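You operate a simulated robot arm through the tools that you are given. There is no shell and no other tool.

You are at the controls of a simulated robot arm. One attempt, no reset.

JOB
Put the filter carton with the earliest date from the third shelf from the top of the tall shelving on the clear pane on the back of the near bench. Then open the steel drawer, take the steel nut from the inside of the drawer under the rack and put it on top of the white filter on the back of the near bench and shut the drawer again. Then put the pipe piece on the back of the near bench away in the inside of the grey tray by the sink. Then put the feed bottle from the back of the near bench on the steel work top. Then take the blue marker and leave it on the middle of the bench. Then switch the thermometer switch on. Then open the flasks cupboard door. Keep to this order. Set down upright: filter carton, pipe piece, feed bottle.
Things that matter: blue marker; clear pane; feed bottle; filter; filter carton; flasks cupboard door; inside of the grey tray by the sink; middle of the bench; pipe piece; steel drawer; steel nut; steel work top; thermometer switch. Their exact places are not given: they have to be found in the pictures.

It is judged by the outcome, as a careful person would: the job done as asked, and still so three seconds after it is handed in. It fails if anything else is knocked over, pushed out of place, dropped, spilled or broken.

ROBOT AND FRAMES
A 6-joint arm with a two-finger gripper on a trunk, on a base that moves. Base frame: it is fixed to the floor where the robot stands at the start and does not move with it; the origin is under the middle of the robot, x ahead of it, y to its left, z up. Readings come in m, rad, newtons and seconds.
With the tool pointing down near the work surface it reaches from about 0.1 to 0.38 m from the robot's upright axis, wherever it stands. Its first joint turns from -2.007 to 2.007 rad. Places, roughly: blue marker [-1.75, -0.75, 1]; clear pane (15x10x1 cm) [-1.4, -1.8, 0.9]; feed bottle [-1.25, -0.75, 1]; filter [-1.25, -1.25, 1]; filter carton [0.5, -0.25, 1]; flasks cupboard door [-1.9, -5.1, 0.4]; inside of the grey tray by the sink (15x13 cm) [-1.46, 0.78, 0.88]; middle of the bench [-1.8, -3.3, 0.9]; pipe piece (5x5x5 cm) [-1.4, -0.7, 0.9]; steel drawer [-1.1, 0.8, 0.7]; steel nut (5x4x3 cm) [-1.2, 0.8, 0.7]; steel work top [-1.4, 1, 0.9]; thermometer switch [-1.8, -1.3, 1]. Payload 2.1 kg.
The TCP is the grasp point between the finger pads, 0.02 m short of the fingertips. In the tool frame z runs along the fingers and y along their closing line. The gripper opens to 0.1 m; its body begins 0.063 m behind the TCP.
Orientation is that of the tool frame in the base frame, as a unit quaternion [x, y, z, w]. With the fingers straight down and closing along the base's y, the tool's x points along the base's -x, its y along +y and its z along -z.

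CONTROLS
- The arm moves only by the tool play_rows. Its argument "targets" is one flat list of numbers, 7 for each row, row after row: the turn, a rotation vector about the tool's x, y, z in units of 90 degrees (1.0 is 90 degrees), then the shift along the tool's x, y, z in units of 200 mm (1.0 is 200 mm), then the gripper command, from -1 (shut) to 1 (fully open), values between in proportion. In form: [ax, ay, az, x, y, z, claw, ax, ay, az, x, y, z, claw, ...]. A call has 1 to 20 rows; each row is the pose to reach, as a shift and turn from the pose commanded when the call began, along the tool's axes at that moment. A call with a number of a shift or a turn outside -1 to 1 is refused whole. Each row takes 0.2 s and may step no farther than 0.05 m and 0.15 rad from the row before; otherwise, or with a gripper value out of range, the whole call is refused. Where a pose cannot be reached the arm comes as near as it can. A force on the tool above 40 N (or 10 N above the force at the start of the call, whichever is more), or a blocked arm, ends the call early, and 0.2 s more pass. Each finger travels about 0.153 m/s and halts on what it meets, pressing with about 29 N; the grip force reading is that of the motor and also rises with nothing between the fingers. The clock runs only during rows and for 0.2 s after the last one: add rows that repeat a pose to give the fingers time. It gives the time, the measured TCP pose, the force on the tool (base axes), the opening and the grip force at its end, in the units of the frame above (readings bear some noise), with the torque about the TCP (base axes, N m) and any sound that the robot's microphone picked up, and new pictures: "pictures" is both (left out), scene, wrist or none.
- Cameras (640 x 400 px; columns grow to the right, rows downward): "scene" is now at [-0.0024, 0.1108, 1.6455]; the picture's right is [-0.55, -0.84, 0.00], its down [-0.70, 0.46, -0.54] and it looks along [0.45, -0.30, -0.84] (base axes); focal length 293 px, centre (320, 200). "wrist" rides on the gripper at [0.07, -0.019, -0.099] in the tool frame; the picture's right is [0.26, 0.97, 0.00], its down [-0.75, 0.20, -0.63] and it looks along [-0.61, 0.16, 0.78] (tool axes); focal length 230 px, centre (320, 200).
- slide_trunk(by): slides the trunk up (or, below 0, down) by that many m; the arm and the scene camera ride with it, the base frame stays. It gives what a move gives, with no picture.
- base_move(legs): drives the robot by 1 to 6 legs, each [ahead, turn to the left] in m and rad, along the robot's own axes; the way and the turn of a leg run together, so that a leg with both is an arc; at most 1.5 m and 3.142 rad a leg. The arm and the cameras ride along, it lands a little off, and it stops where it bumps. It gives what a move gives, and a new picture of the scene camera.
- turn_head(pan, tilt): turns the head with the scene camera to pan (to the left, within 2.705 rad either way) and tilt (down, from -0.506 to 1.204), counted from straight ahead of the robot. It gives what a move gives, and a new picture of the scene camera.
- probe_pixels(camera, pixels): for up to 12 pixels [column, row] of the newest picture of that camera ("zoom" is the newest enlarged one), the place [x, y, z] in the base frame of the surface seen there, good to about 0.002 m, but the place of the scene camera against the robot may be out by one fixed shift of up to 0.025 m in any direction. The clock stands still meanwhile.
- inspect(camera, box): a new picture of the part [left, top, right, bottom] of that camera's present view, enlarged. The clock stands still meanwhile.
- hand_in(): hands the job in; it is judged then, once.

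Leave the gripper open and the arm clear of the work at the hand-in unless told otherwise.

The tools are called as a command line: name --argument value ..., lists and objects as JSON in quotes. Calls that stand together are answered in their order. play_rows: Moves the arm, as the interface text tells. Its arguments: {"type":"object","properties":{"targets":{"type":"array","items":{"type":"number"}},"pictures":{"type":"string","enum":["both","scene","wrist","none"]}},"required":["targets"]} The other tools are called the same way: slide_trunk (by) moves the trunk up or down; base_move (legs) drives the base; turn_head (pan, tilt) turns the head that bears the scene camera; probe_pixels (camera, pixels) gives the place of the surface under pixels of a picture; inspect (camera, box) takes an enlarged picture of a part of a camera's view; hand_in () hands the job in.

At the start:

```text
time: 0.0
eef_pos: [0.2507, -0.1979, 1.1149]
tcp_rot: [0.0, 1.0, -0.001, 0.0]
wrist_force: [-0.2, -0.4, 0.5]
ft_torque: [0.0, 0.02, 0.0]
opening: 0.1001
grasp_force: 0.1
trunk travel left (down, up): [-0.85, 0.14]
robot x, y, heading: [0.0011, -0.001, -0.003]
head pan, tilt (commanded): [-0.581, 0.995]
```

scene: 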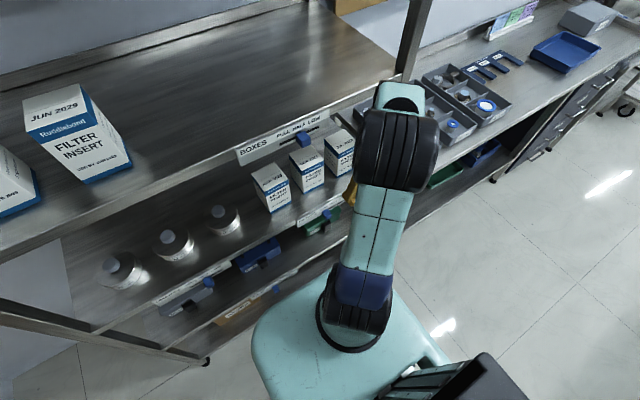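
wrist: 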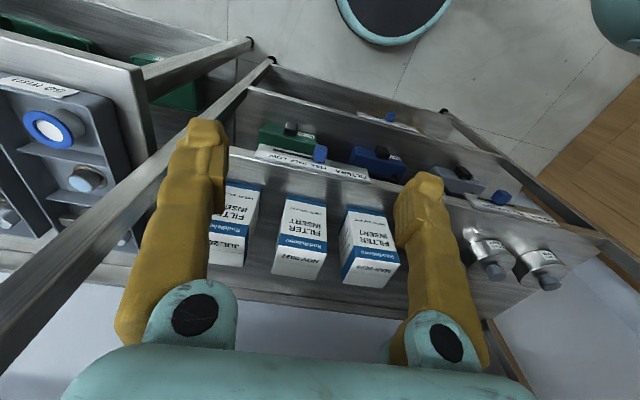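

I see the tall shelving ahead, with filter cartons on one of its levels. I'll enlarge the cartons in both pictures to read the dates.

inspect --camera "scene" --box '[220, 100, 380, 230]'

inspect --camera "wrist" --box '[190, 160, 430, 310]'

inspect --camera "scene" --box '[0, 60, 160, 240]'

```text
3.08 times, centred on (300, 165) of scene
```

zoom: 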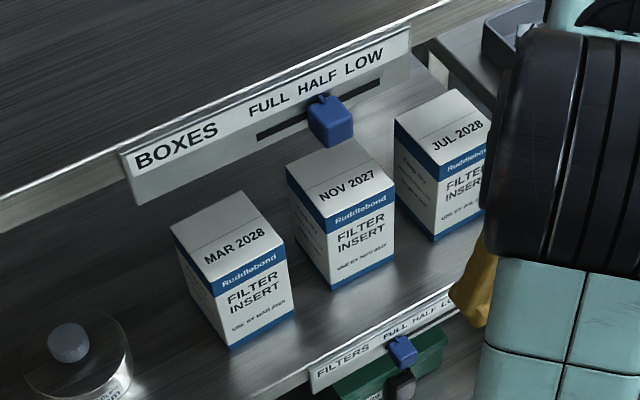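

```text
2.67 times, centred on (310, 235) of wrist
```

zoom: 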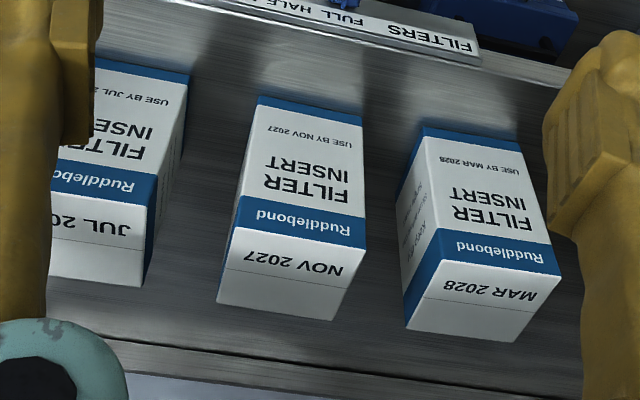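

```text
2.22 times, centred on (80, 150) of scene
```

zoom: 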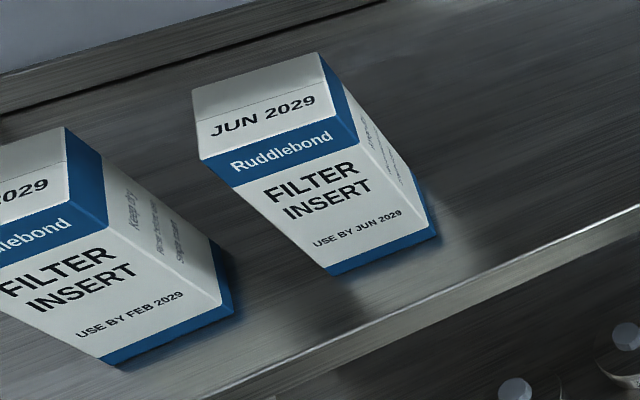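

The middle carton on the visible level reads NOV 2027 (others MAR 2028, JUL 2028). I have to count shelves from the top, so I'll raise the head to look at the whole shelving.

turn_head --pan 0.0 --tilt 0.2

turn_head --pan -0.3 --tilt 0.8

```text
time: 1.1
eef_pos: [0.2486, -0.1984, 1.1142]
tcp_rot: [-0.001, 1.0, 0.0, 0.001]
wrist_force: [0.6, -0.2, 0.6]
ft_torque: [-0.01, -0.02, -0.01]
opening: 0.1003
grasp_force: 0.0
trunk travel left (down, up): [-0.85, 0.14]
robot x, y, heading: [0.0017, 0.0017, -0.002]
head pan, tilt (commanded): [0.0, 0.201]
```

scene: 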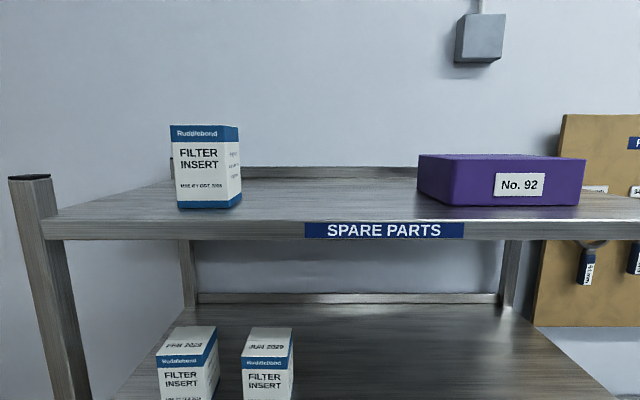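

```text
time: 2.1
eef_pos: [0.2497, -0.1981, 1.1152]
tcp_rot: [0.0, 1.0, -0.001, 0.001]
wrist_force: [0.1, 0.3, -0.1]
ft_torque: [0.02, 0.01, 0.03]
opening: 0.1002
grasp_force: 0.0
trunk travel left (down, up): [-0.85, 0.14]
robot x, y, heading: [0.0027, 0.0022, -0.001]
head pan, tilt (commanded): [-0.3, 0.799]
```

scene: 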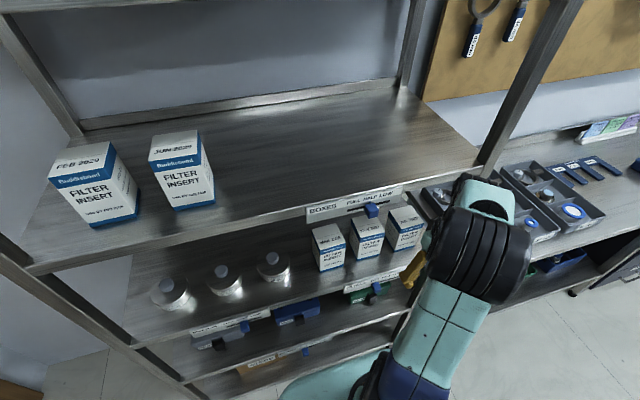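

Top shelf is "SPARE PARTS" (1st), the 2nd carries FEB/JUN 2029, the 3rd carries MAR 2028, NOV 2027, JUL 2028. The target is NOV 2027, in the middle of the three. Now I probe carton points in an enlarged view.

inspect --camera "scene" --box '[290, 180, 440, 300]'

```text
3.33 times, centred on (365, 240) of scene
```

zoom: 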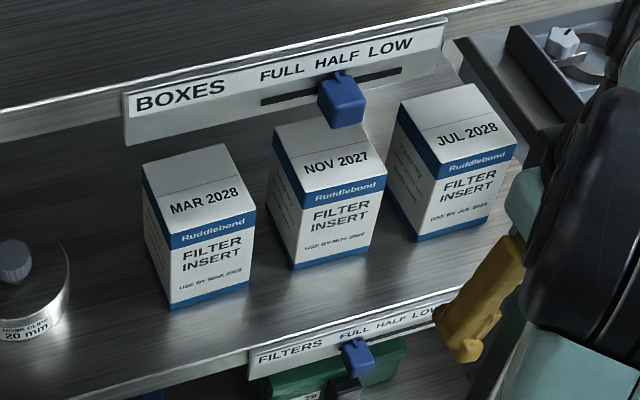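

probe_pixels --camera "zoom" --pixels '[[287, 195], [384, 177], [340, 167], [295, 268], [371, 251], [345, 225], [280, 132], [205, 230], [455, 160], [341, 105], [130, 130], [440, 60]]'

probe_pixels --camera "wrist" --pixels '[[275, 250], [322, 258], [300, 265], [270, 274], [312, 280], [305, 215], [290, 195], [330, 202], [360, 270], [235, 240], [370, 235], [240, 205]]'

```text
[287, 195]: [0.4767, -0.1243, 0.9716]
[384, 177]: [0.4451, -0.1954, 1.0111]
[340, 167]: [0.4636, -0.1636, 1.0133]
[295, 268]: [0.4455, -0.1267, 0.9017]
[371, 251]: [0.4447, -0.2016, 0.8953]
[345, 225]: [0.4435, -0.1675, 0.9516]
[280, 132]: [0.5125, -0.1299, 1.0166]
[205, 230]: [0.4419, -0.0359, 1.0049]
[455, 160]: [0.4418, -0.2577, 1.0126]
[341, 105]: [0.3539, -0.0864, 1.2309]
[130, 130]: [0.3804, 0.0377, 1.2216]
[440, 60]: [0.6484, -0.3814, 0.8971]
```

```text
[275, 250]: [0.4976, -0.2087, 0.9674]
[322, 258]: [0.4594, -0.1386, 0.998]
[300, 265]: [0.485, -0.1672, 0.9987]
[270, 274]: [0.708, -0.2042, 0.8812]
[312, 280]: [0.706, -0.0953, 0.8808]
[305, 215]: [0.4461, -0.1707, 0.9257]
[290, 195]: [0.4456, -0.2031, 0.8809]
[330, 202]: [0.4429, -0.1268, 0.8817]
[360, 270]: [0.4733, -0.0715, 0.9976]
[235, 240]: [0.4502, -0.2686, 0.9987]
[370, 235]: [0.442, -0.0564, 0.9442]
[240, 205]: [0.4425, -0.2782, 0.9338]
```

The wrist picture gives places without the fixed shift. I'll enlarge it again around the NOV carton to measure its edges and the gaps to the neighbours.

inspect --camera "wrist" --box '[200, 170, 420, 307]'

```text
2.91 times, centred on (310, 238) of wrist
```

zoom: 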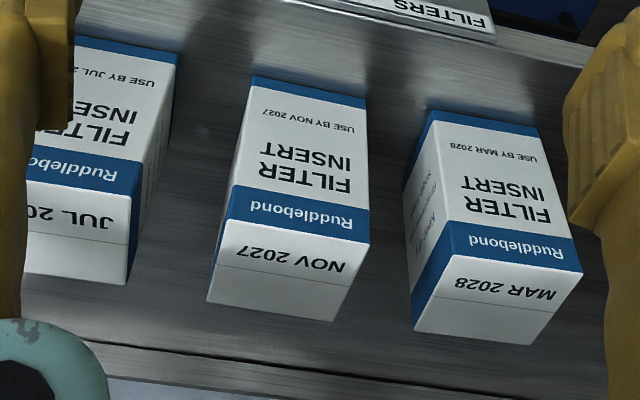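

probe_pixels --camera "zoom" --pixels '[[226, 220], [366, 242], [210, 299], [334, 319], [255, 80], [366, 98], [444, 256], [580, 271], [430, 115], [124, 250], [170, 62], [310, 60]]'

turn_head --pan -1.2 --tilt 0.6

turn_head --pan -2.2 --tilt 0.5

turn_head --pan 2.6 --tilt 0.5

turn_head --pan 1.4 --tilt 0.5

```text
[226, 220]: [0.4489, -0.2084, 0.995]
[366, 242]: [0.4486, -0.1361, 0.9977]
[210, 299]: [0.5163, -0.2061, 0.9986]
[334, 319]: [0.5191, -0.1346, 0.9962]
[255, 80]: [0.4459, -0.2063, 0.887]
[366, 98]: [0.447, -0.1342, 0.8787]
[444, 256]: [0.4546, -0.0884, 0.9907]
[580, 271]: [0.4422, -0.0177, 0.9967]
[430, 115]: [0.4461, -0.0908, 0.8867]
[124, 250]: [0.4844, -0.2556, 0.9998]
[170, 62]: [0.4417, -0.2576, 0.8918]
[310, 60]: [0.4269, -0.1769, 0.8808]
```

```text
time: 3.3
eef_pos: [0.2502, -0.199, 1.1143]
tcp_rot: [-0.001, 1.0, -0.001, 0.0]
wrist_force: [0.0, 0.1, -0.8]
ft_torque: [0.02, -0.04, -0.03]
opening: 0.1
grasp_force: 0.1
trunk travel left (down, up): [-0.85, 0.14]
robot x, y, heading: [0.0002, 0.0018, 0.001]
head pan, tilt (commanded): [-1.201, 0.6]
```

scene: 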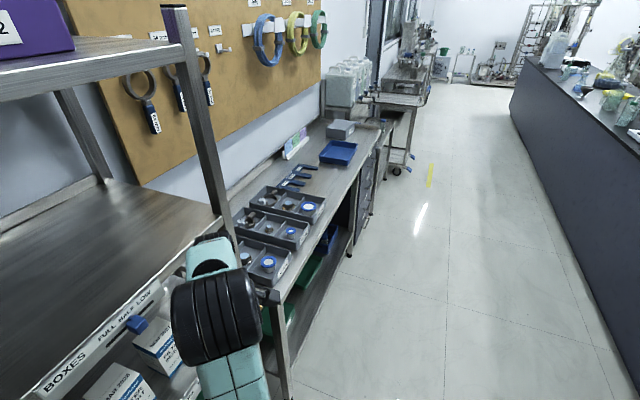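

```text
time: 4.6
eef_pos: [0.2494, -0.1983, 1.1151]
tcp_rot: [0.0, 1.0, 0.001, 0.0]
wrist_force: [0.2, -0.4, 0.1]
ft_torque: [-0.01, 0.0, -0.01]
opening: 0.0999
grasp_force: 0.1
trunk travel left (down, up): [-0.85, 0.14]
robot x, y, heading: [-0.0008, 0.0018, -0.005]
head pan, tilt (commanded): [-2.201, 0.499]
```

scene: 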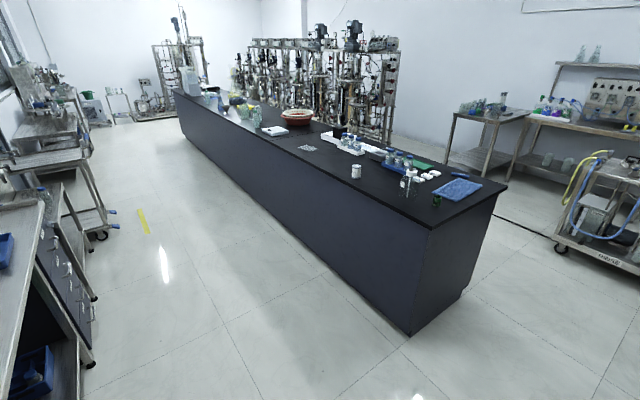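

```text
time: 8.4
eef_pos: [0.2488, -0.1997, 1.115]
tcp_rot: [0.0, 1.0, 0.0, 0.0]
wrist_force: [0.0, -0.4, 0.0]
ft_torque: [0.0, 0.0, 0.0]
opening: 0.1001
grasp_force: 0.1
trunk travel left (down, up): [-0.85, 0.14]
robot x, y, heading: [-0.0009, -0.0005, 0.001]
head pan, tilt (commanded): [2.601, 0.499]
```

scene: 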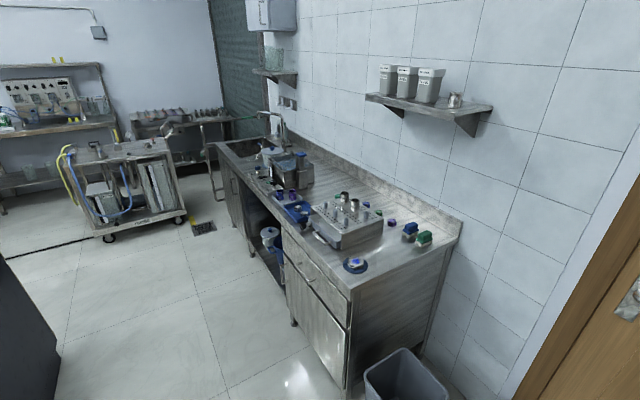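

```text
time: 9.8
eef_pos: [0.2497, -0.1984, 1.1158]
tcp_rot: [0.0, 1.0, 0.0, 0.001]
wrist_force: [-0.2, 0.1, -0.6]
ft_torque: [0.01, -0.02, 0.03]
opening: 0.1003
grasp_force: 0.1
trunk travel left (down, up): [-0.85, 0.14]
robot x, y, heading: [0.0012, 0.0, -0.002]
head pan, tilt (commanded): [1.4, 0.499]
```

scene: 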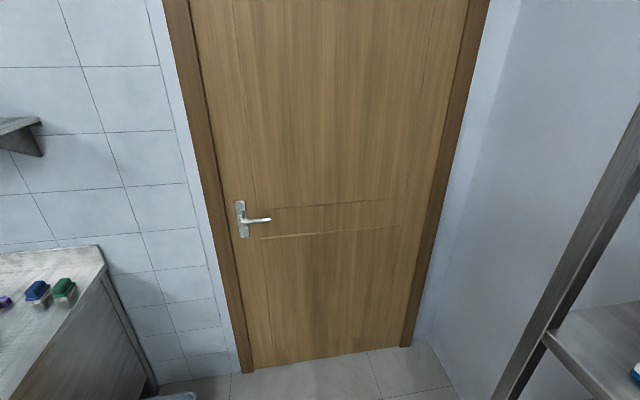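

The NOV 2027 carton spans x 0.446–0.518, y −0.207…−0.135, z 0.88–0.998, with about 4.5 cm gaps to its neighbours. I'll look down at the robot's own base and the shelf front to see how close I can get, and probe the fingers' thickness in the wrist view.

turn_head --pan 0.0 --tilt 1.2

probe_pixels --camera "wrist" --pixels '[[190, 130], [222, 128], [215, 160], [180, 220], [140, 300], [200, 240], [400, 200], [440, 190], [425, 180], [460, 300], [410, 260], [160, 200]]'

```text
time: 11.3
eef_pos: [0.2497, -0.1991, 1.1147]
tcp_rot: [0.001, 1.0, 0.0, 0.0]
wrist_force: [-0.5, 0.1, -0.1]
ft_torque: [-0.01, 0.02, 0.01]
opening: 0.1001
grasp_force: 0.0
trunk travel left (down, up): [-0.85, 0.14]
robot x, y, heading: [0.0035, -0.0013, 0.001]
head pan, tilt (commanded): [0.0, 1.201]
```

scene: 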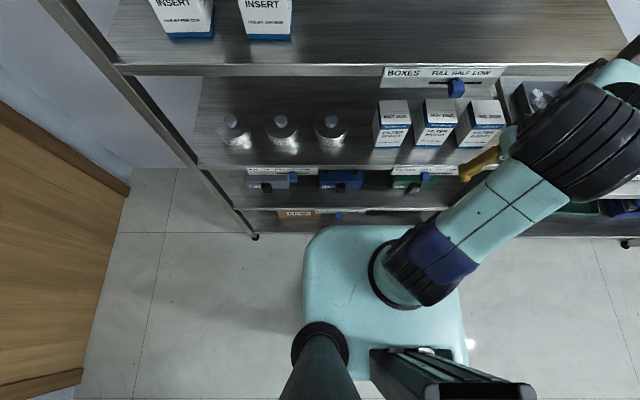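

```text
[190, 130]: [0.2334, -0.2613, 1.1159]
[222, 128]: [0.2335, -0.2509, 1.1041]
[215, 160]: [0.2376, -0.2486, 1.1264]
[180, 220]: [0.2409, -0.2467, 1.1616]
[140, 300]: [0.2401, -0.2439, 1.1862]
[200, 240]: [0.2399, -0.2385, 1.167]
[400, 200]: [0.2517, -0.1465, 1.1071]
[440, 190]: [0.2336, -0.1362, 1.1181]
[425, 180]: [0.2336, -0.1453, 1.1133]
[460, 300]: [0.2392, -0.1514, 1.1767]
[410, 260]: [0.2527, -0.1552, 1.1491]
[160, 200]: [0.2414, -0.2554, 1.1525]
```

Fingers are about 1.5 cm thick, half width 1.7 cm, so they fit into the 4.5 cm gaps. I'll probe the base's front edge, the shelf front edges and lower bins in this downward view.

probe_pixels --camera "scene" --pixels '[[380, 228], [310, 260], [462, 330], [305, 330], [340, 182], [340, 215], [270, 210], [340, 160], [300, 70], [480, 80], [440, 178], [250, 235]]'

```text
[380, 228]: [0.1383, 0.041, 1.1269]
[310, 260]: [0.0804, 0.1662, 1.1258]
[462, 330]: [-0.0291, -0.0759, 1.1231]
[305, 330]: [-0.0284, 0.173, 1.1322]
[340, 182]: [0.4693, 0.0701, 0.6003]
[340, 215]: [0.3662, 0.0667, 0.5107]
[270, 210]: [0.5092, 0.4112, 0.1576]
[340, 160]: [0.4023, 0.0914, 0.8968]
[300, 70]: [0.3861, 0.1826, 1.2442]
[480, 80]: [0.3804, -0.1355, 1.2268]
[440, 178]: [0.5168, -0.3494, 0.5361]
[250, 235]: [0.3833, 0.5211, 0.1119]
```

The trunk plate's front is at x≈0.14 and the shelf fronts at x≈0.38. I'll pitch the tool 45° forward-up in place (about tool y) to prepare a tilted reach between the shelves, drawing back slightly so as to stay clear of the shelf front.

play_rows --targets '[0, -0.085, 0, 0, 0, 0, 1, 0, -0.17, 0, 0, 0, 0, 1, 0, -0.255, 0, 0, 0, 0, 1, 0, -0.34, 0, 0, 0, 0, 1, 0, -0.425, 0, 0, 0, 0, 1, 0, -0.5, 0, 0, 0, 0, 1]' --pictures "both"

```text
time: 12.7
eef_pos: [0.249, -0.1984, 1.1151]
tcp_rot: [0.001, 0.923, 0.0, 0.384]
wrist_force: [-0.1, 0.4, -0.8]
ft_torque: [0.0, 0.0, 0.01]
opening: 0.1001
grasp_force: 0.1
trunk travel left (down, up): [-0.85, 0.14]
robot x, y, heading: [-0.0004, -0.0051, -0.0]
head pan, tilt (commanded): [0.0, 1.201]
```

scene: 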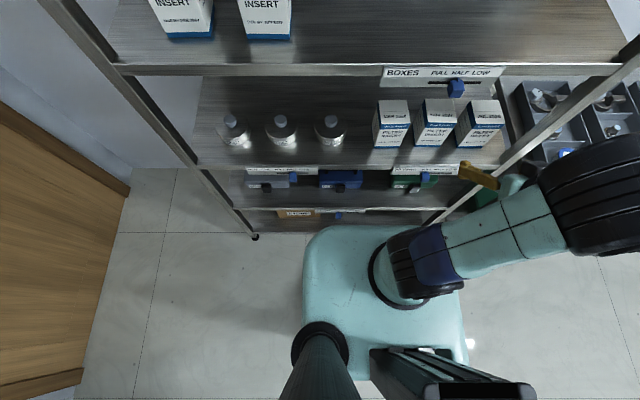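
wrist: 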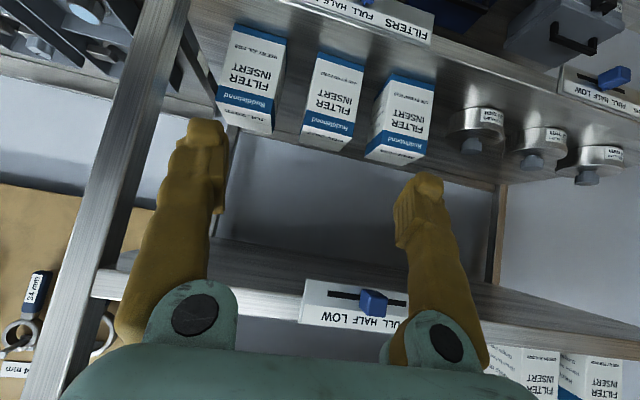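

The arm accepted the pitch; its elbow swings out to the right. I'll probe where the elbow, arm base and fingers are before driving.

probe_pixels --camera "scene" --pixels '[[560, 170], [600, 140], [630, 240], [520, 220], [430, 265], [385, 290], [480, 175], [515, 185], [605, 65], [550, 100], [400, 305], [372, 270]]'

turn_head --pan -0.7 --tilt 0.9

```text
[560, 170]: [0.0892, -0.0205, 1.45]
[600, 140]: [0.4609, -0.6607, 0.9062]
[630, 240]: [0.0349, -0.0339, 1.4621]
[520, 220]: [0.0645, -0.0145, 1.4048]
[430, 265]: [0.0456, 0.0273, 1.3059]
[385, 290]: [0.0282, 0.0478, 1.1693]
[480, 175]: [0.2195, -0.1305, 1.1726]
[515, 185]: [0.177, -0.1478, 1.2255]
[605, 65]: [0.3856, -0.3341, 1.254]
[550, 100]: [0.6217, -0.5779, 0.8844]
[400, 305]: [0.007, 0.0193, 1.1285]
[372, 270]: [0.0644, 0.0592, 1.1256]
```

```text
time: 13.8
eef_pos: [0.2485, -0.1978, 1.1155]
tcp_rot: [0.001, 0.924, -0.001, 0.383]
wrist_force: [0.5, -0.2, 0.1]
ft_torque: [-0.01, 0.01, -0.03]
opening: 0.1
grasp_force: 0.2
trunk travel left (down, up): [-0.85, 0.14]
robot x, y, heading: [0.0016, 0.0011, 0.001]
head pan, tilt (commanded): [-0.7, 0.901]
```

scene: 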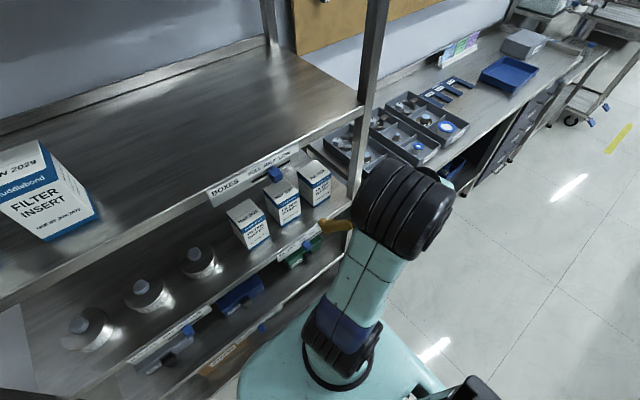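

The arm is a plain folded arm on an axis near (0,0), elbow high at z≈1.45. I'll lower the trunk 0.3 m so the forearm is flat enough to pass below the second shelf's label and slider.

slide_trunk --by -0.3

play_rows --targets '[0, 0, 0, -0.14, 0, -0.14, 1, 0, 0, 0, -0.28, 0, -0.28, 1, 0, 0, 0, -0.42, 0, -0.42, 1, 0, 0, 0, -0.566, 0, -0.566, 1]' --pictures "both"

```text
time: 16.8
eef_pos: [0.2489, -0.1977, 0.8157]
tcp_rot: [0.001, 0.924, -0.001, 0.382]
wrist_force: [-0.6, 0.5, -0.4]
ft_torque: [-0.02, -0.01, 0.01]
opening: 0.1001
grasp_force: 0.0
trunk travel left (down, up): [-0.55, 0.44]
robot x, y, heading: [-0.001, -0.0034, 0.0]
head pan, tilt (commanded): [-0.7, 0.901]
```

```text
time: 17.8
eef_pos: [0.2479, -0.1978, 0.9749]
tcp_rot: [0.0, 0.924, 0.0, 0.383]
wrist_force: [0.5, -0.9, -0.3]
ft_torque: [-0.02, -0.02, -0.01]
opening: 0.0999
grasp_force: 0.1
trunk travel left (down, up): [-0.55, 0.44]
robot x, y, heading: [0.0003, 0.0011, 0.001]
head pan, tilt (commanded): [-0.7, 0.901]
```

scene: 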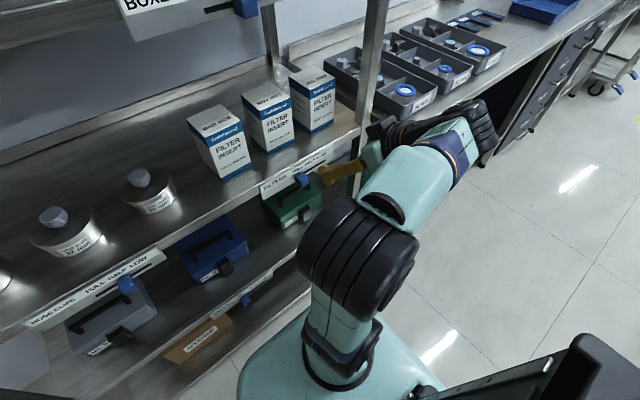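
wrist: 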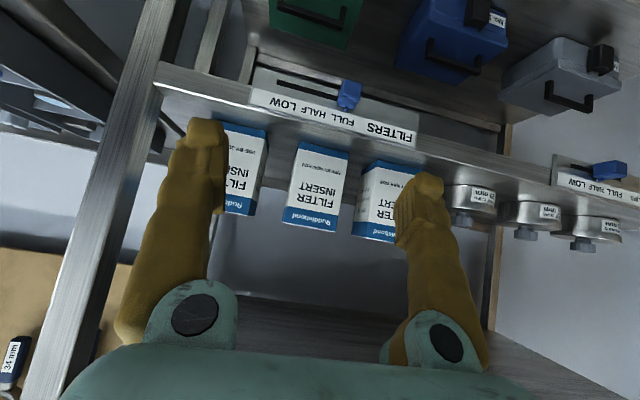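

The wrist has swung far right, near the shelf post. It's better to stand straight in front of the carton: I'll back off 0.35 m, then sidestep right by turning, driving and turning back, so the robot's axis is at y≈−0.17.

base_move --legs '[[-0.35, 0], [0, -0.6], [0.302, 0], [0, 0.6]]'

```text
time: 25.0
eef_pos: [0.1492, -0.3626, 0.9744]
tcp_rot: [-0.005, 0.924, 0.002, 0.383]
wrist_force: [0.4, -0.3, 0.0]
ft_torque: [0.01, -0.02, 0.01]
opening: 0.1
grasp_force: 0.1
trunk travel left (down, up): [-0.55, 0.44]
robot x, y, heading: [-0.1046, -0.1675, 0.005]
head pan, tilt (commanded): [-0.7, 0.901]
```

scene: 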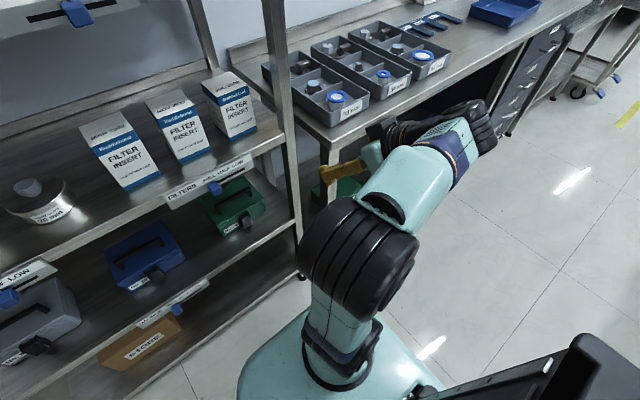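

Robot at (−0.105, −0.168). Now shift the tool left 0.192 m so it is straight ahead of the robot, lined up with the carton (y −0.171).

play_rows --targets '[0, 0, 0, 0, 0.24, 0, 1, 0, 0, 0, 0, 0.48, 0, 1, 0, 0, 0, 0, 0.72, 0, 1, 0, 0, 0, 0, 0.96, 0, 1]' --pictures "both"

turn_head --pan -0.2 --tilt 0.9

```text
time: 26.0
eef_pos: [0.2598, -0.24, 1.0008]
tcp_rot: [-0.006, 0.924, 0.001, 0.381]
wrist_force: [0.5, 0.9, 0.1]
ft_torque: [-0.07, 0.05, -0.09]
opening: 0.0997
grasp_force: 0.0
out of reach, approached as far as the arm can: row 1, 2, 3, 4
trunk travel left (down, up): [-0.55, 0.44]
robot x, y, heading: [-0.0997, -0.1639, 0.011]
head pan, tilt (commanded): [-0.7, 0.901]
```

scene: 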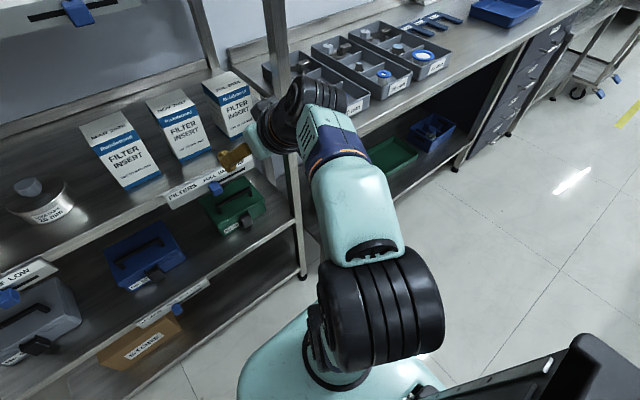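
wrist: 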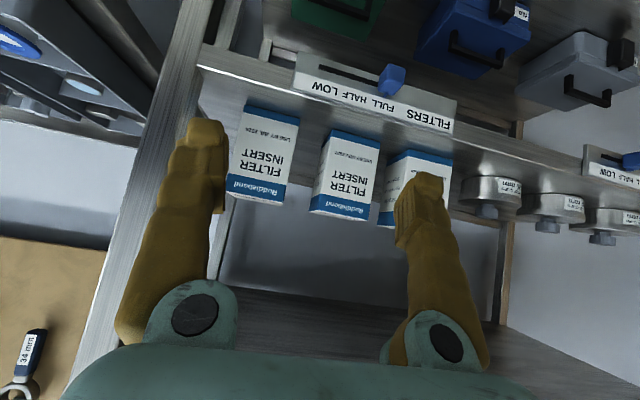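

```text
time: 26.9
eef_pos: [0.258, -0.2422, 0.9993]
tcp_rot: [-0.003, 0.924, 0.0, 0.382]
wrist_force: [0.1, -0.5, -0.7]
ft_torque: [0.02, -0.01, -0.02]
opening: 0.1001
grasp_force: 0.1
trunk travel left (down, up): [-0.55, 0.44]
robot x, y, heading: [-0.1049, -0.1658, 0.013]
head pan, tilt (commanded): [-0.201, 0.901]
```

scene: 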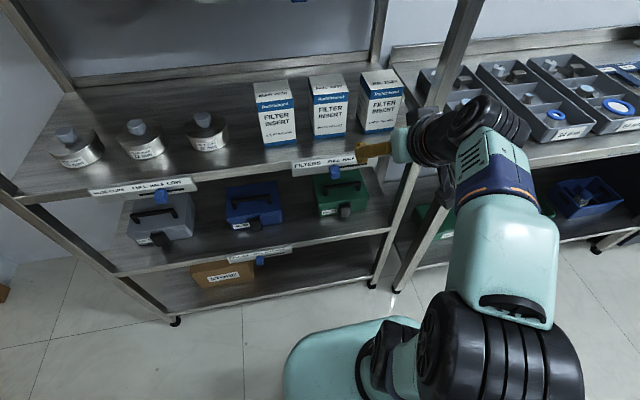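

The commanded pose straight ahead is too close in for this pitch; the arm stopped short at (0.258, −0.242). I'll command a small forward step to see from which pose shifts are counted.

play_rows --targets '[0, 0, 0, -0.1, 0, 0.1, 1, 0, 0, 0, -0.2, 0, 0.2, 1]' --pictures "none"

```text
time: 27.5
eef_pos: [0.3158, -0.242, 0.9982]
tcp_rot: [-0.005, 0.924, 0.002, 0.383]
wrist_force: [-0.1, -1.4, 0.4]
ft_torque: [-0.02, 0.02, -0.03]
opening: 0.0999
grasp_force: 0.2
trunk travel left (down, up): [-0.55, 0.44]
robot x, y, heading: [-0.0993, -0.167, 0.01]
head pan, tilt (commanded): [-0.201, 0.901]
```

Shifts count from the reached pose. Now shift left 0.071 m to be in line with the carton.

play_rows --targets '[0, 0, 0, 0, 0.18, 0, 1, 0, 0, 0, 0, 0.355, 0, 1]' --pictures "both"

```text
time: 28.1
eef_pos: [0.3153, -0.1681, 0.9959]
tcp_rot: [-0.006, 0.924, 0.002, 0.383]
wrist_force: [0.2, 0.8, -0.7]
ft_torque: [-0.01, 0.01, 0.0]
opening: 0.0997
grasp_force: 0.1
trunk travel left (down, up): [-0.55, 0.44]
robot x, y, heading: [-0.1019, -0.1673, 0.014]
head pan, tilt (commanded): [-0.201, 0.901]
```

scene: 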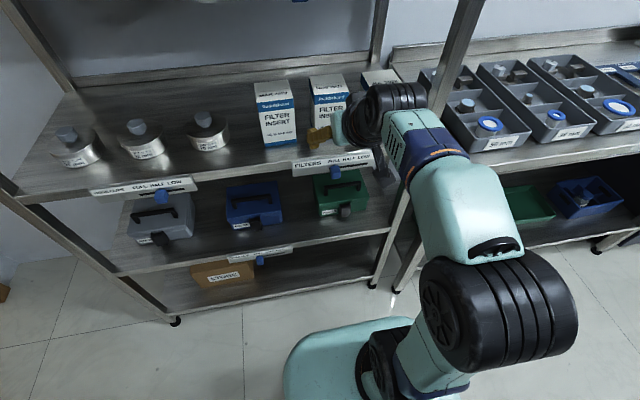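
wrist: 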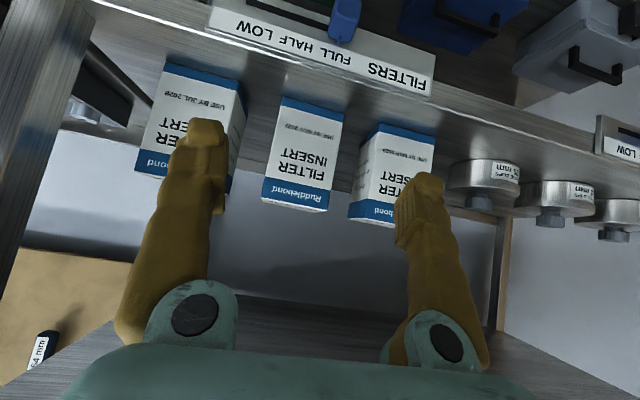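

Lined up. I'll recheck the carton edges from the wrist picture before going in: its front left/right edges and the neighbours' inner edges.

probe_pixels --camera "wrist" --pixels '[[264, 196], [326, 207], [284, 100], [341, 113], [240, 90], [232, 170], [350, 200], [378, 127], [300, 160], [330, 88], [300, 70], [430, 95]]'

```text
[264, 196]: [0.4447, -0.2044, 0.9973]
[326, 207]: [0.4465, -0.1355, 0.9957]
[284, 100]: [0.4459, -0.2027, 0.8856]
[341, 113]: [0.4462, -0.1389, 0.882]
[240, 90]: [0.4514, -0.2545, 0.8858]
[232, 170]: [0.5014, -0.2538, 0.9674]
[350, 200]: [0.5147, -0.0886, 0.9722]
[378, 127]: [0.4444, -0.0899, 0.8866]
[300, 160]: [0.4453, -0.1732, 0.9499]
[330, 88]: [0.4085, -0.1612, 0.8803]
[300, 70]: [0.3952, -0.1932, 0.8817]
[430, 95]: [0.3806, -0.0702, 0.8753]
```

Carton centre y≈−0.170. I move forward half-way (TCP to about x 0.397, z 0.98), checking that the arm still reaches.

play_rows --targets '[0, 0, 0, -0.118, -0.005, 0.17, 1, 0, 0, 0, -0.236, -0.01, 0.34, 1]' --pictures "both"

```text
time: 28.7
eef_pos: [0.3977, -0.1735, 0.9841]
tcp_rot: [-0.005, 0.924, 0.002, 0.383]
wrist_force: [0.0, -0.6, 0.1]
ft_torque: [0.01, -0.04, -0.01]
opening: 0.1001
grasp_force: 0.1
trunk travel left (down, up): [-0.55, 0.44]
robot x, y, heading: [-0.1036, -0.1655, 0.011]
head pan, tilt (commanded): [-0.201, 0.901]
```

scene: 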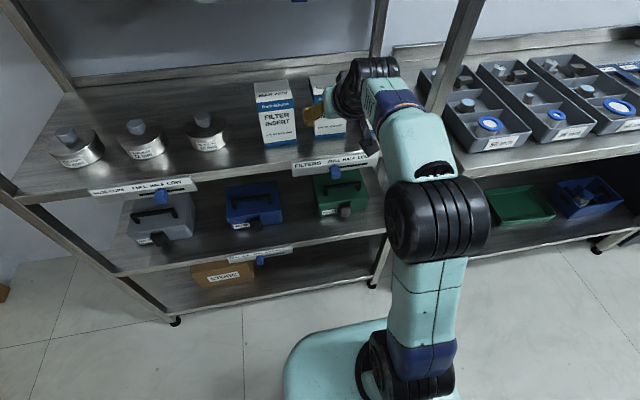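
wrist: 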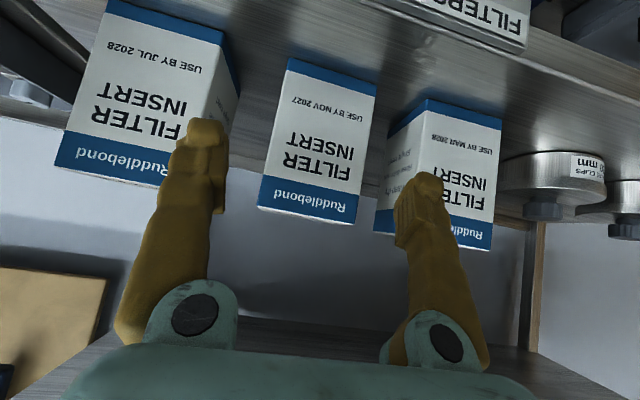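

Carton sits between the fingers (pixels 258–376 between 222 and 400). I advance the rest of the way.

play_rows --targets '[0, 0, 0, -0.111, 0.008, 0.171, 1, 0, 0, 0, -0.2226, 0.0125, 0.343, 1]' --pictures "both"

```text
time: 29.3
eef_pos: [0.4782, -0.1682, 0.9636]
tcp_rot: [-0.005, 0.925, 0.002, 0.381]
wrist_force: [-0.5, 0.0, 0.3]
ft_torque: [0.02, -0.01, 0.01]
opening: 0.0999
grasp_force: 0.1
trunk travel left (down, up): [-0.55, 0.44]
robot x, y, heading: [-0.0998, -0.1705, 0.009]
head pan, tilt (commanded): [-0.201, 0.901]
```

scene: 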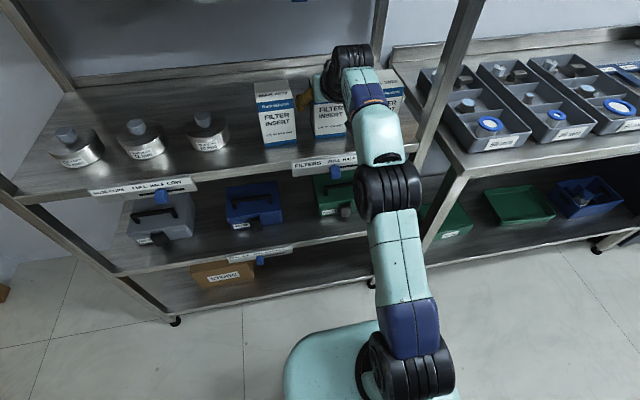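
wrist: 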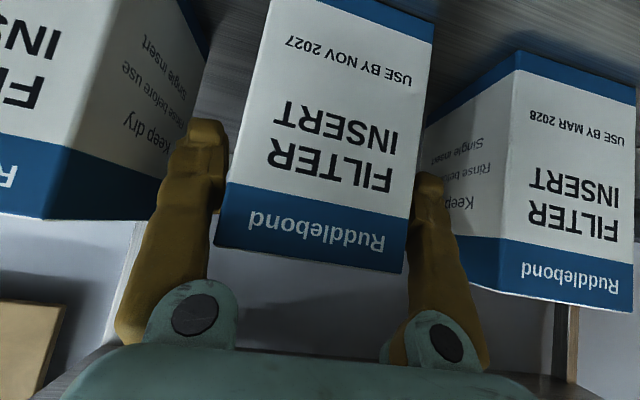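

Fingers straddle the carton. Closing now.

play_rows --targets '[0, 0, 0, 0, 0, 0, -1, 0, 0, 0, 0, 0, 0, -1, 0, 0, 0, 0, 0, 0, -1, 0, 0, 0, 0, 0, 0, -1]' --pictures "wrist"

```text
time: 30.3
eef_pos: [0.4766, -0.1689, 0.9664]
tcp_rot: [-0.005, 0.924, 0.002, 0.382]
wrist_force: [-0.2, 0.3, -0.1]
ft_torque: [0.04, 0.03, 0.05]
opening: 0.084
grasp_force: 29.1
trunk travel left (down, up): [-0.55, 0.44]
robot x, y, heading: [-0.1023, -0.1662, 0.008]
head pan, tilt (commanded): [-0.201, 0.901]
```

wrist: 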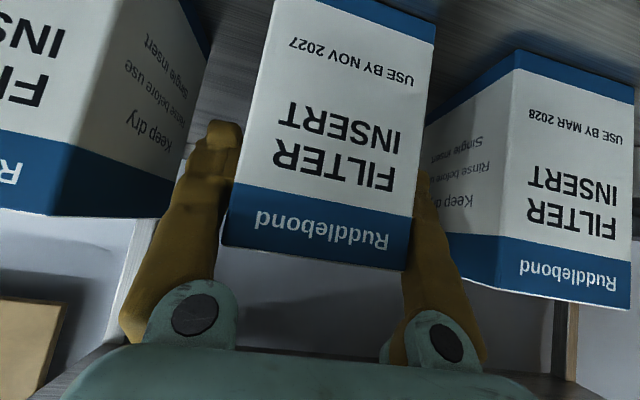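

Grip force 29 N at opening 0.084. I lift 3 cm straight up.

play_rows --targets '[0, 0, 0, -0.05, 0, -0.05, -1, 0, 0, 0, -0.106, 0, -0.106, -1, 0, 0, 0, -0.14, 0, -0.14, -1]' --pictures "both"

```text
time: 31.1
eef_pos: [0.4645, -0.1691, 0.9972]
tcp_rot: [-0.005, 0.924, 0.002, 0.381]
wrist_force: [-0.1, -0.1, -1.7]
ft_torque: [0.0, 0.01, 0.0]
opening: 0.0838
grasp_force: 29.2
out of reach, approached as far as the arm can: row 2, 3
trunk travel left (down, up): [-0.55, 0.44]
robot x, y, heading: [-0.1032, -0.1685, 0.008]
head pan, tilt (commanded): [-0.201, 0.901]
```

scene: 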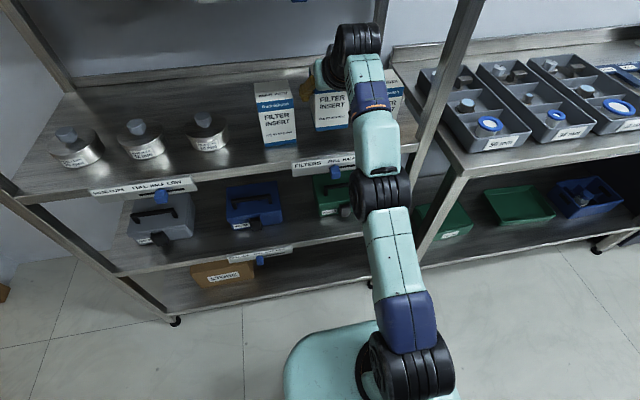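
wrist: 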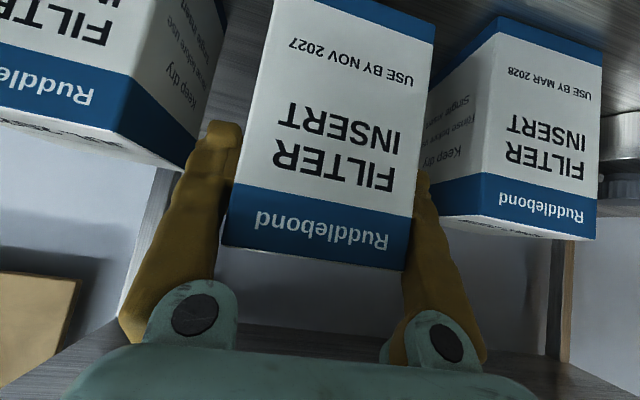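

The carton is clear of the shelf by 3 cm. I draw it straight back out with the arm 0.14 m.

play_rows --targets '[0, 0, 0, 0.12, 0, -0.12, -1, 0, 0, 0, 0.24, 0, -0.24, -1, 0, 0, 0, 0.36, 0, -0.36, -1, 0, 0, 0, 0.48, 0, -0.48, -1]' --pictures "both"

```text
time: 32.1
eef_pos: [0.432, -0.1737, 1.0344]
tcp_rot: [-0.005, 0.924, 0.002, 0.381]
wrist_force: [0.0, -0.1, -3.0]
ft_torque: [0.03, 0.04, 0.0]
opening: 0.0841
grasp_force: 29.4
out of reach, approached as far as the arm can: row 1, 2, 3, 4
trunk travel left (down, up): [-0.55, 0.44]
robot x, y, heading: [-0.102, -0.1707, 0.008]
head pan, tilt (commanded): [-0.201, 0.901]
```

scene: 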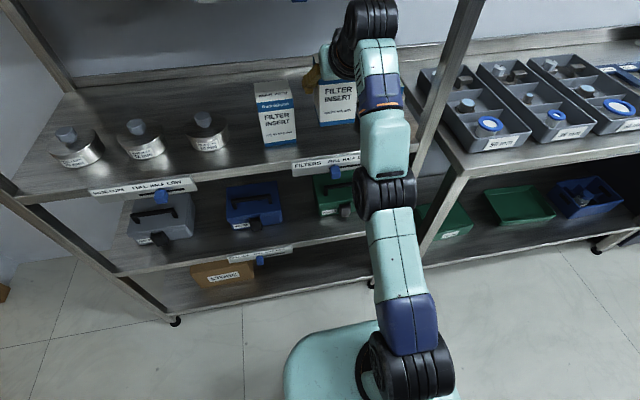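
wrist: 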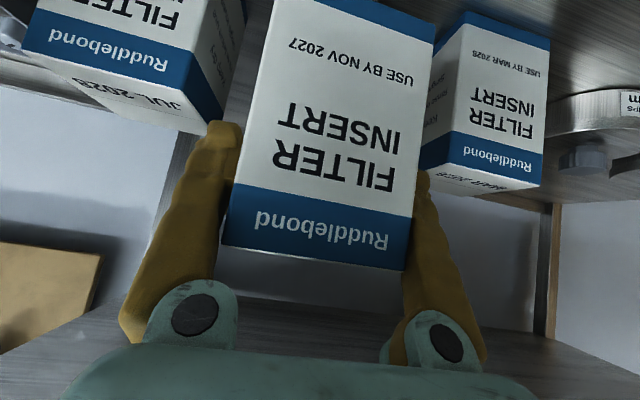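

The arm is nearly stretched, and the solver hangs there; it rose to z 1.034. The carton's now mostly out, so I'll withdraw by driving the base straight back 0.3 m.

base_move --legs '[[-0.3, 0]]'

```text
time: 34.2
eef_pos: [0.1324, -0.1742, 1.0335]
tcp_rot: [-0.006, 0.924, 0.002, 0.382]
wrist_force: [-0.2, 0.3, -2.1]
ft_torque: [0.01, -0.02, 0.0]
opening: 0.0839
grasp_force: 29.1
trunk travel left (down, up): [-0.55, 0.44]
robot x, y, heading: [-0.4007, -0.1706, 0.017]
head pan, tilt (commanded): [-0.201, 0.901]
```

scene: 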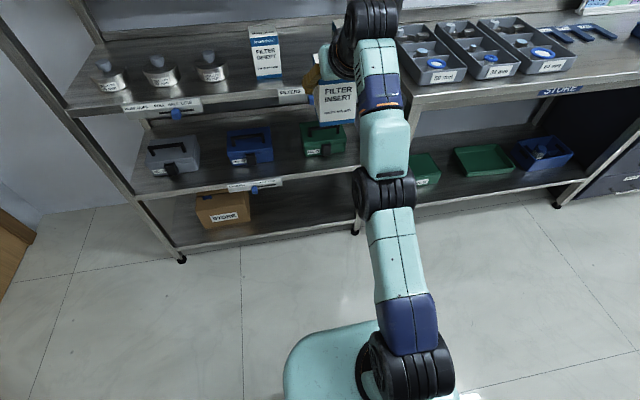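

The carton is out of the shelving, held upright. I'll bring the arm off its stretched pose by lowering the tool a bit and pulling back.

play_rows --targets '[0, 0, 0, 0.12, 0, 0.12, -1, 0, 0, 0, 0.24, 0, 0.24, -1, 0, 0, 0, 0.3, 0, 0.3, -1]' --pictures "none"

play_rows --targets '[0, 0, 0, 0.12, 0, -0.12, -1, 0, 0, 0, 0.24, 0, -0.24, -1, 0, 0, 0, 0.36, 0, -0.36, -1]' --pictures "scene"

```text
time: 35.0
eef_pos: [0.1666, -0.1759, 0.9883]
tcp_rot: [-0.006, 0.924, 0.003, 0.381]
wrist_force: [0.4, 0.2, -2.4]
ft_torque: [0.01, 0.01, 0.01]
opening: 0.0838
grasp_force: 28.7
out of reach, approached as far as the arm can: row 1, 2, 3
trunk travel left (down, up): [-0.55, 0.44]
robot x, y, heading: [-0.404, -0.1746, 0.007]
head pan, tilt (commanded): [-0.201, 0.901]
```

```text
time: 35.8
eef_pos: [0.146, -0.179, 1.0173]
tcp_rot: [-0.007, 0.925, 0.003, 0.381]
wrist_force: [0.0, -0.9, -2.7]
ft_torque: [0.02, 0.06, 0.02]
opening: 0.0838
grasp_force: 28.9
out of reach, approached as far as the arm can: row 1, 2, 3
trunk travel left (down, up): [-0.55, 0.44]
robot x, y, heading: [-0.4031, -0.1725, 0.01]
head pan, tilt (commanded): [-0.201, 0.901]
```

scene: 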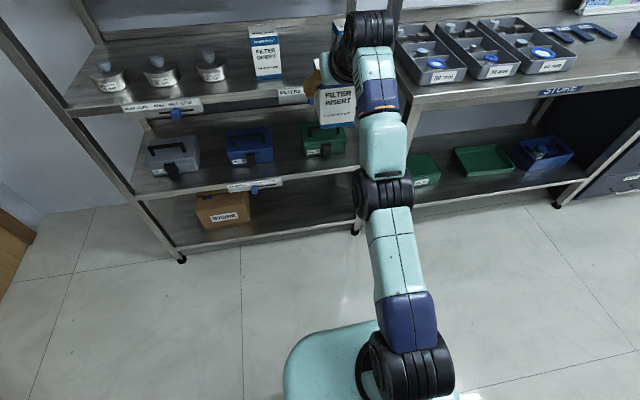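

The arm stays on its stretched arc. I'll hold one modest downward target over many rows so the solver has more chances to bend the elbow.

play_rows --targets '[0, 0, 0, 0.17, 0, 0.17, -1, 0, 0, 0, 0.3, 0, 0.2, -1, 0, 0, 0, 0.3, 0, 0.2, -1, 0, 0, 0, 0.3, 0, 0.2, -1, 0, 0, 0, 0.3, 0, 0.2, -1, 0, 0, 0, 0.3, 0, 0.2, -1, 0, 0, 0, 0.3, 0, 0.2, -1]' --pictures "none"

```text
time: 37.4
eef_pos: [0.172, -0.1799, 0.9778]
tcp_rot: [-0.007, 0.924, 0.003, 0.382]
wrist_force: [0.4, 0.7, -2.3]
ft_torque: [-0.03, 0.04, -0.01]
opening: 0.0837
grasp_force: 29.3
out of reach, approached as far as the arm can: row 1, 2, 3, 4, 5, 6, 7
trunk travel left (down, up): [-0.55, 0.44]
robot x, y, heading: [-0.4003, -0.1722, 0.021]
head pan, tilt (commanded): [-0.201, 0.901]
```

Still on the arc at (0.172, 0.978). This pose family was reachable before at z 0.964, so I push further down 4 cm.

play_rows --targets '[0, 0, 0, 0.1, 0, 0.1, -1, 0, 0, 0, 0.18, 0, 0.18, -1, 0, 0, 0, 0.18, 0, 0.18, -1]' --pictures "none"

play_rows --targets '[0, 0, 0, 0.17, 0, 0.17, -1, 0, 0, 0, 0.3, 0, 0.3, -1, 0, 0, 0, 0.3, 0, 0.3, -1]' --pictures "scene"

```text
time: 38.2
eef_pos: [0.1954, -0.1797, 0.9372]
tcp_rot: [-0.007, 0.925, 0.003, 0.38]
wrist_force: [0.6, -0.4, -3.1]
ft_torque: [-0.01, 0.03, 0.0]
opening: 0.0838
grasp_force: 29.4
out of reach, approached as far as the arm can: row 1, 2, 3
trunk travel left (down, up): [-0.55, 0.44]
robot x, y, heading: [-0.4015, -0.169, 0.016]
head pan, tilt (commanded): [-0.201, 0.901]
```

```text
time: 39.0
eef_pos: [0.2233, -0.1803, 0.8586]
tcp_rot: [-0.007, 0.925, 0.003, 0.381]
wrist_force: [0.9, -0.1, -3.6]
ft_torque: [0.01, 0.05, 0.0]
opening: 0.0838
grasp_force: 28.6
out of reach, approached as far as the arm can: row 1, 2, 3
trunk travel left (down, up): [-0.55, 0.44]
robot x, y, heading: [-0.4019, -0.1748, 0.015]
head pan, tilt (commanded): [-0.201, 0.901]
```

scene: 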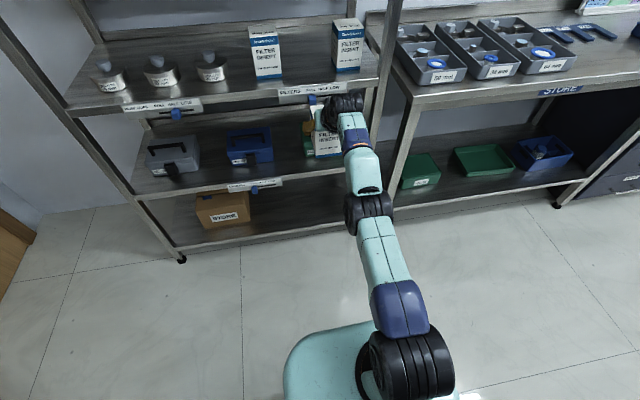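

The elbow is stretched straight and shoulder-only motion keeps it so. Pitching the tool downward while pulling in should make the elbow flex. I do that in free space in front of the shelf.

play_rows --targets '[0, 0.06, 0, 0.16, 0, -0.056, -1, 0, 0.12, 0, 0.32, 0, -0.113, -1, 0, 0.16, 0, 0.48, 0, -0.17, -1, 0, 0.191, 0, 0.643, 0, -0.226, -1, 0, 0.191, 0, 0.643, 0, -0.226, -1]' --pictures "scene"

```text
time: 40.2
eef_pos: [0.1629, -0.1859, 0.8418]
tcp_rot: [-0.007, 0.971, 0.003, 0.238]
wrist_force: [-0.5, 0.9, -2.1]
ft_torque: [0.0, 0.0, -0.02]
opening: 0.0838
grasp_force: 28.8
out of reach, approached as far as the arm can: row 1, 2, 3, 4, 5
trunk travel left (down, up): [-0.55, 0.44]
robot x, y, heading: [-0.3991, -0.1719, 0.013]
head pan, tilt (commanded): [-0.201, 0.901]
```

scene: 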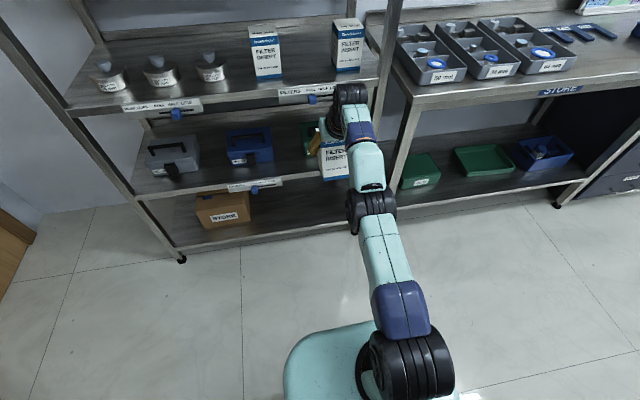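

No flex that way. I try the opposite: rotating the tool up toward level in place, which should draw the wrist inward.

play_rows --targets '[0, -0.08, 0, 0, 0, 0, -1, 0, -0.16, 0, 0, 0, 0, -1, 0, -0.24, 0, 0, 0, 0, -1, 0, -0.32, 0, 0, 0, 0, -1, 0, -0.4, 0, 0, 0, 0, -1]' --pictures "scene"

```text
time: 41.4
eef_pos: [0.2685, -0.1914, 0.8796]
tcp_rot: [-0.006, 0.859, 0.005, 0.512]
wrist_force: [0.6, 0.4, -2.3]
ft_torque: [0.01, -0.01, -0.04]
opening: 0.0835
grasp_force: 29.2
out of reach, approached as far as the arm can: row 1, 2, 3, 4, 5
trunk travel left (down, up): [-0.55, 0.44]
robot x, y, heading: [-0.3998, -0.172, 0.012]
head pan, tilt (commanded): [-0.201, 0.901]
```

scene: 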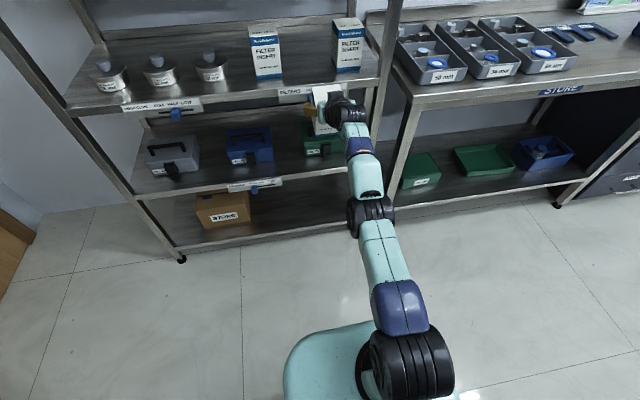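

Still straight. Large inward steps may need too big an elbow swing per row, so I'll try millimetre-size inward steps from the straight pose, growing gradually.

play_rows --targets '[0, 0, 0, 0.0029, 0, -0.0041, -1, 0, 0, 0, 0.0058, 0, -0.0081, -1, 0, 0, 0, 0.0087, 0, -0.0122, -1, 0, 0, 0, 0.0144, 0, -0.02, -1, 0, 0, 0, 0.02, 0, -0.028, -1, 0, 0, 0, 0.029, 0, -0.041, -1, 0, 0, 0, 0.043, 0, -0.061, -1, 0, 0, 0, 0.058, 0, -0.081, -1, 0, 0, 0, 0.087, 0, -0.122, -1, 0, 0, 0, 0.115, 0, -0.163, -1, 0, 0, 0, 0.173, 0, -0.244, -1]' --pictures "none"

```text
time: 43.8
eef_pos: [0.2255, -0.1891, 0.8739]
tcp_rot: [-0.01, 0.851, 0.011, 0.525]
wrist_force: [-0.1, -0.3, -2.7]
ft_torque: [0.0, 0.05, 0.03]
opening: 0.084
grasp_force: 29.1
out of reach, approached as far as the arm can: row 1, 2, 9, 10, 11
trunk travel left (down, up): [-0.55, 0.44]
robot x, y, heading: [-0.4016, -0.1733, 0.015]
head pan, tilt (commanded): [-0.201, 0.901]
```

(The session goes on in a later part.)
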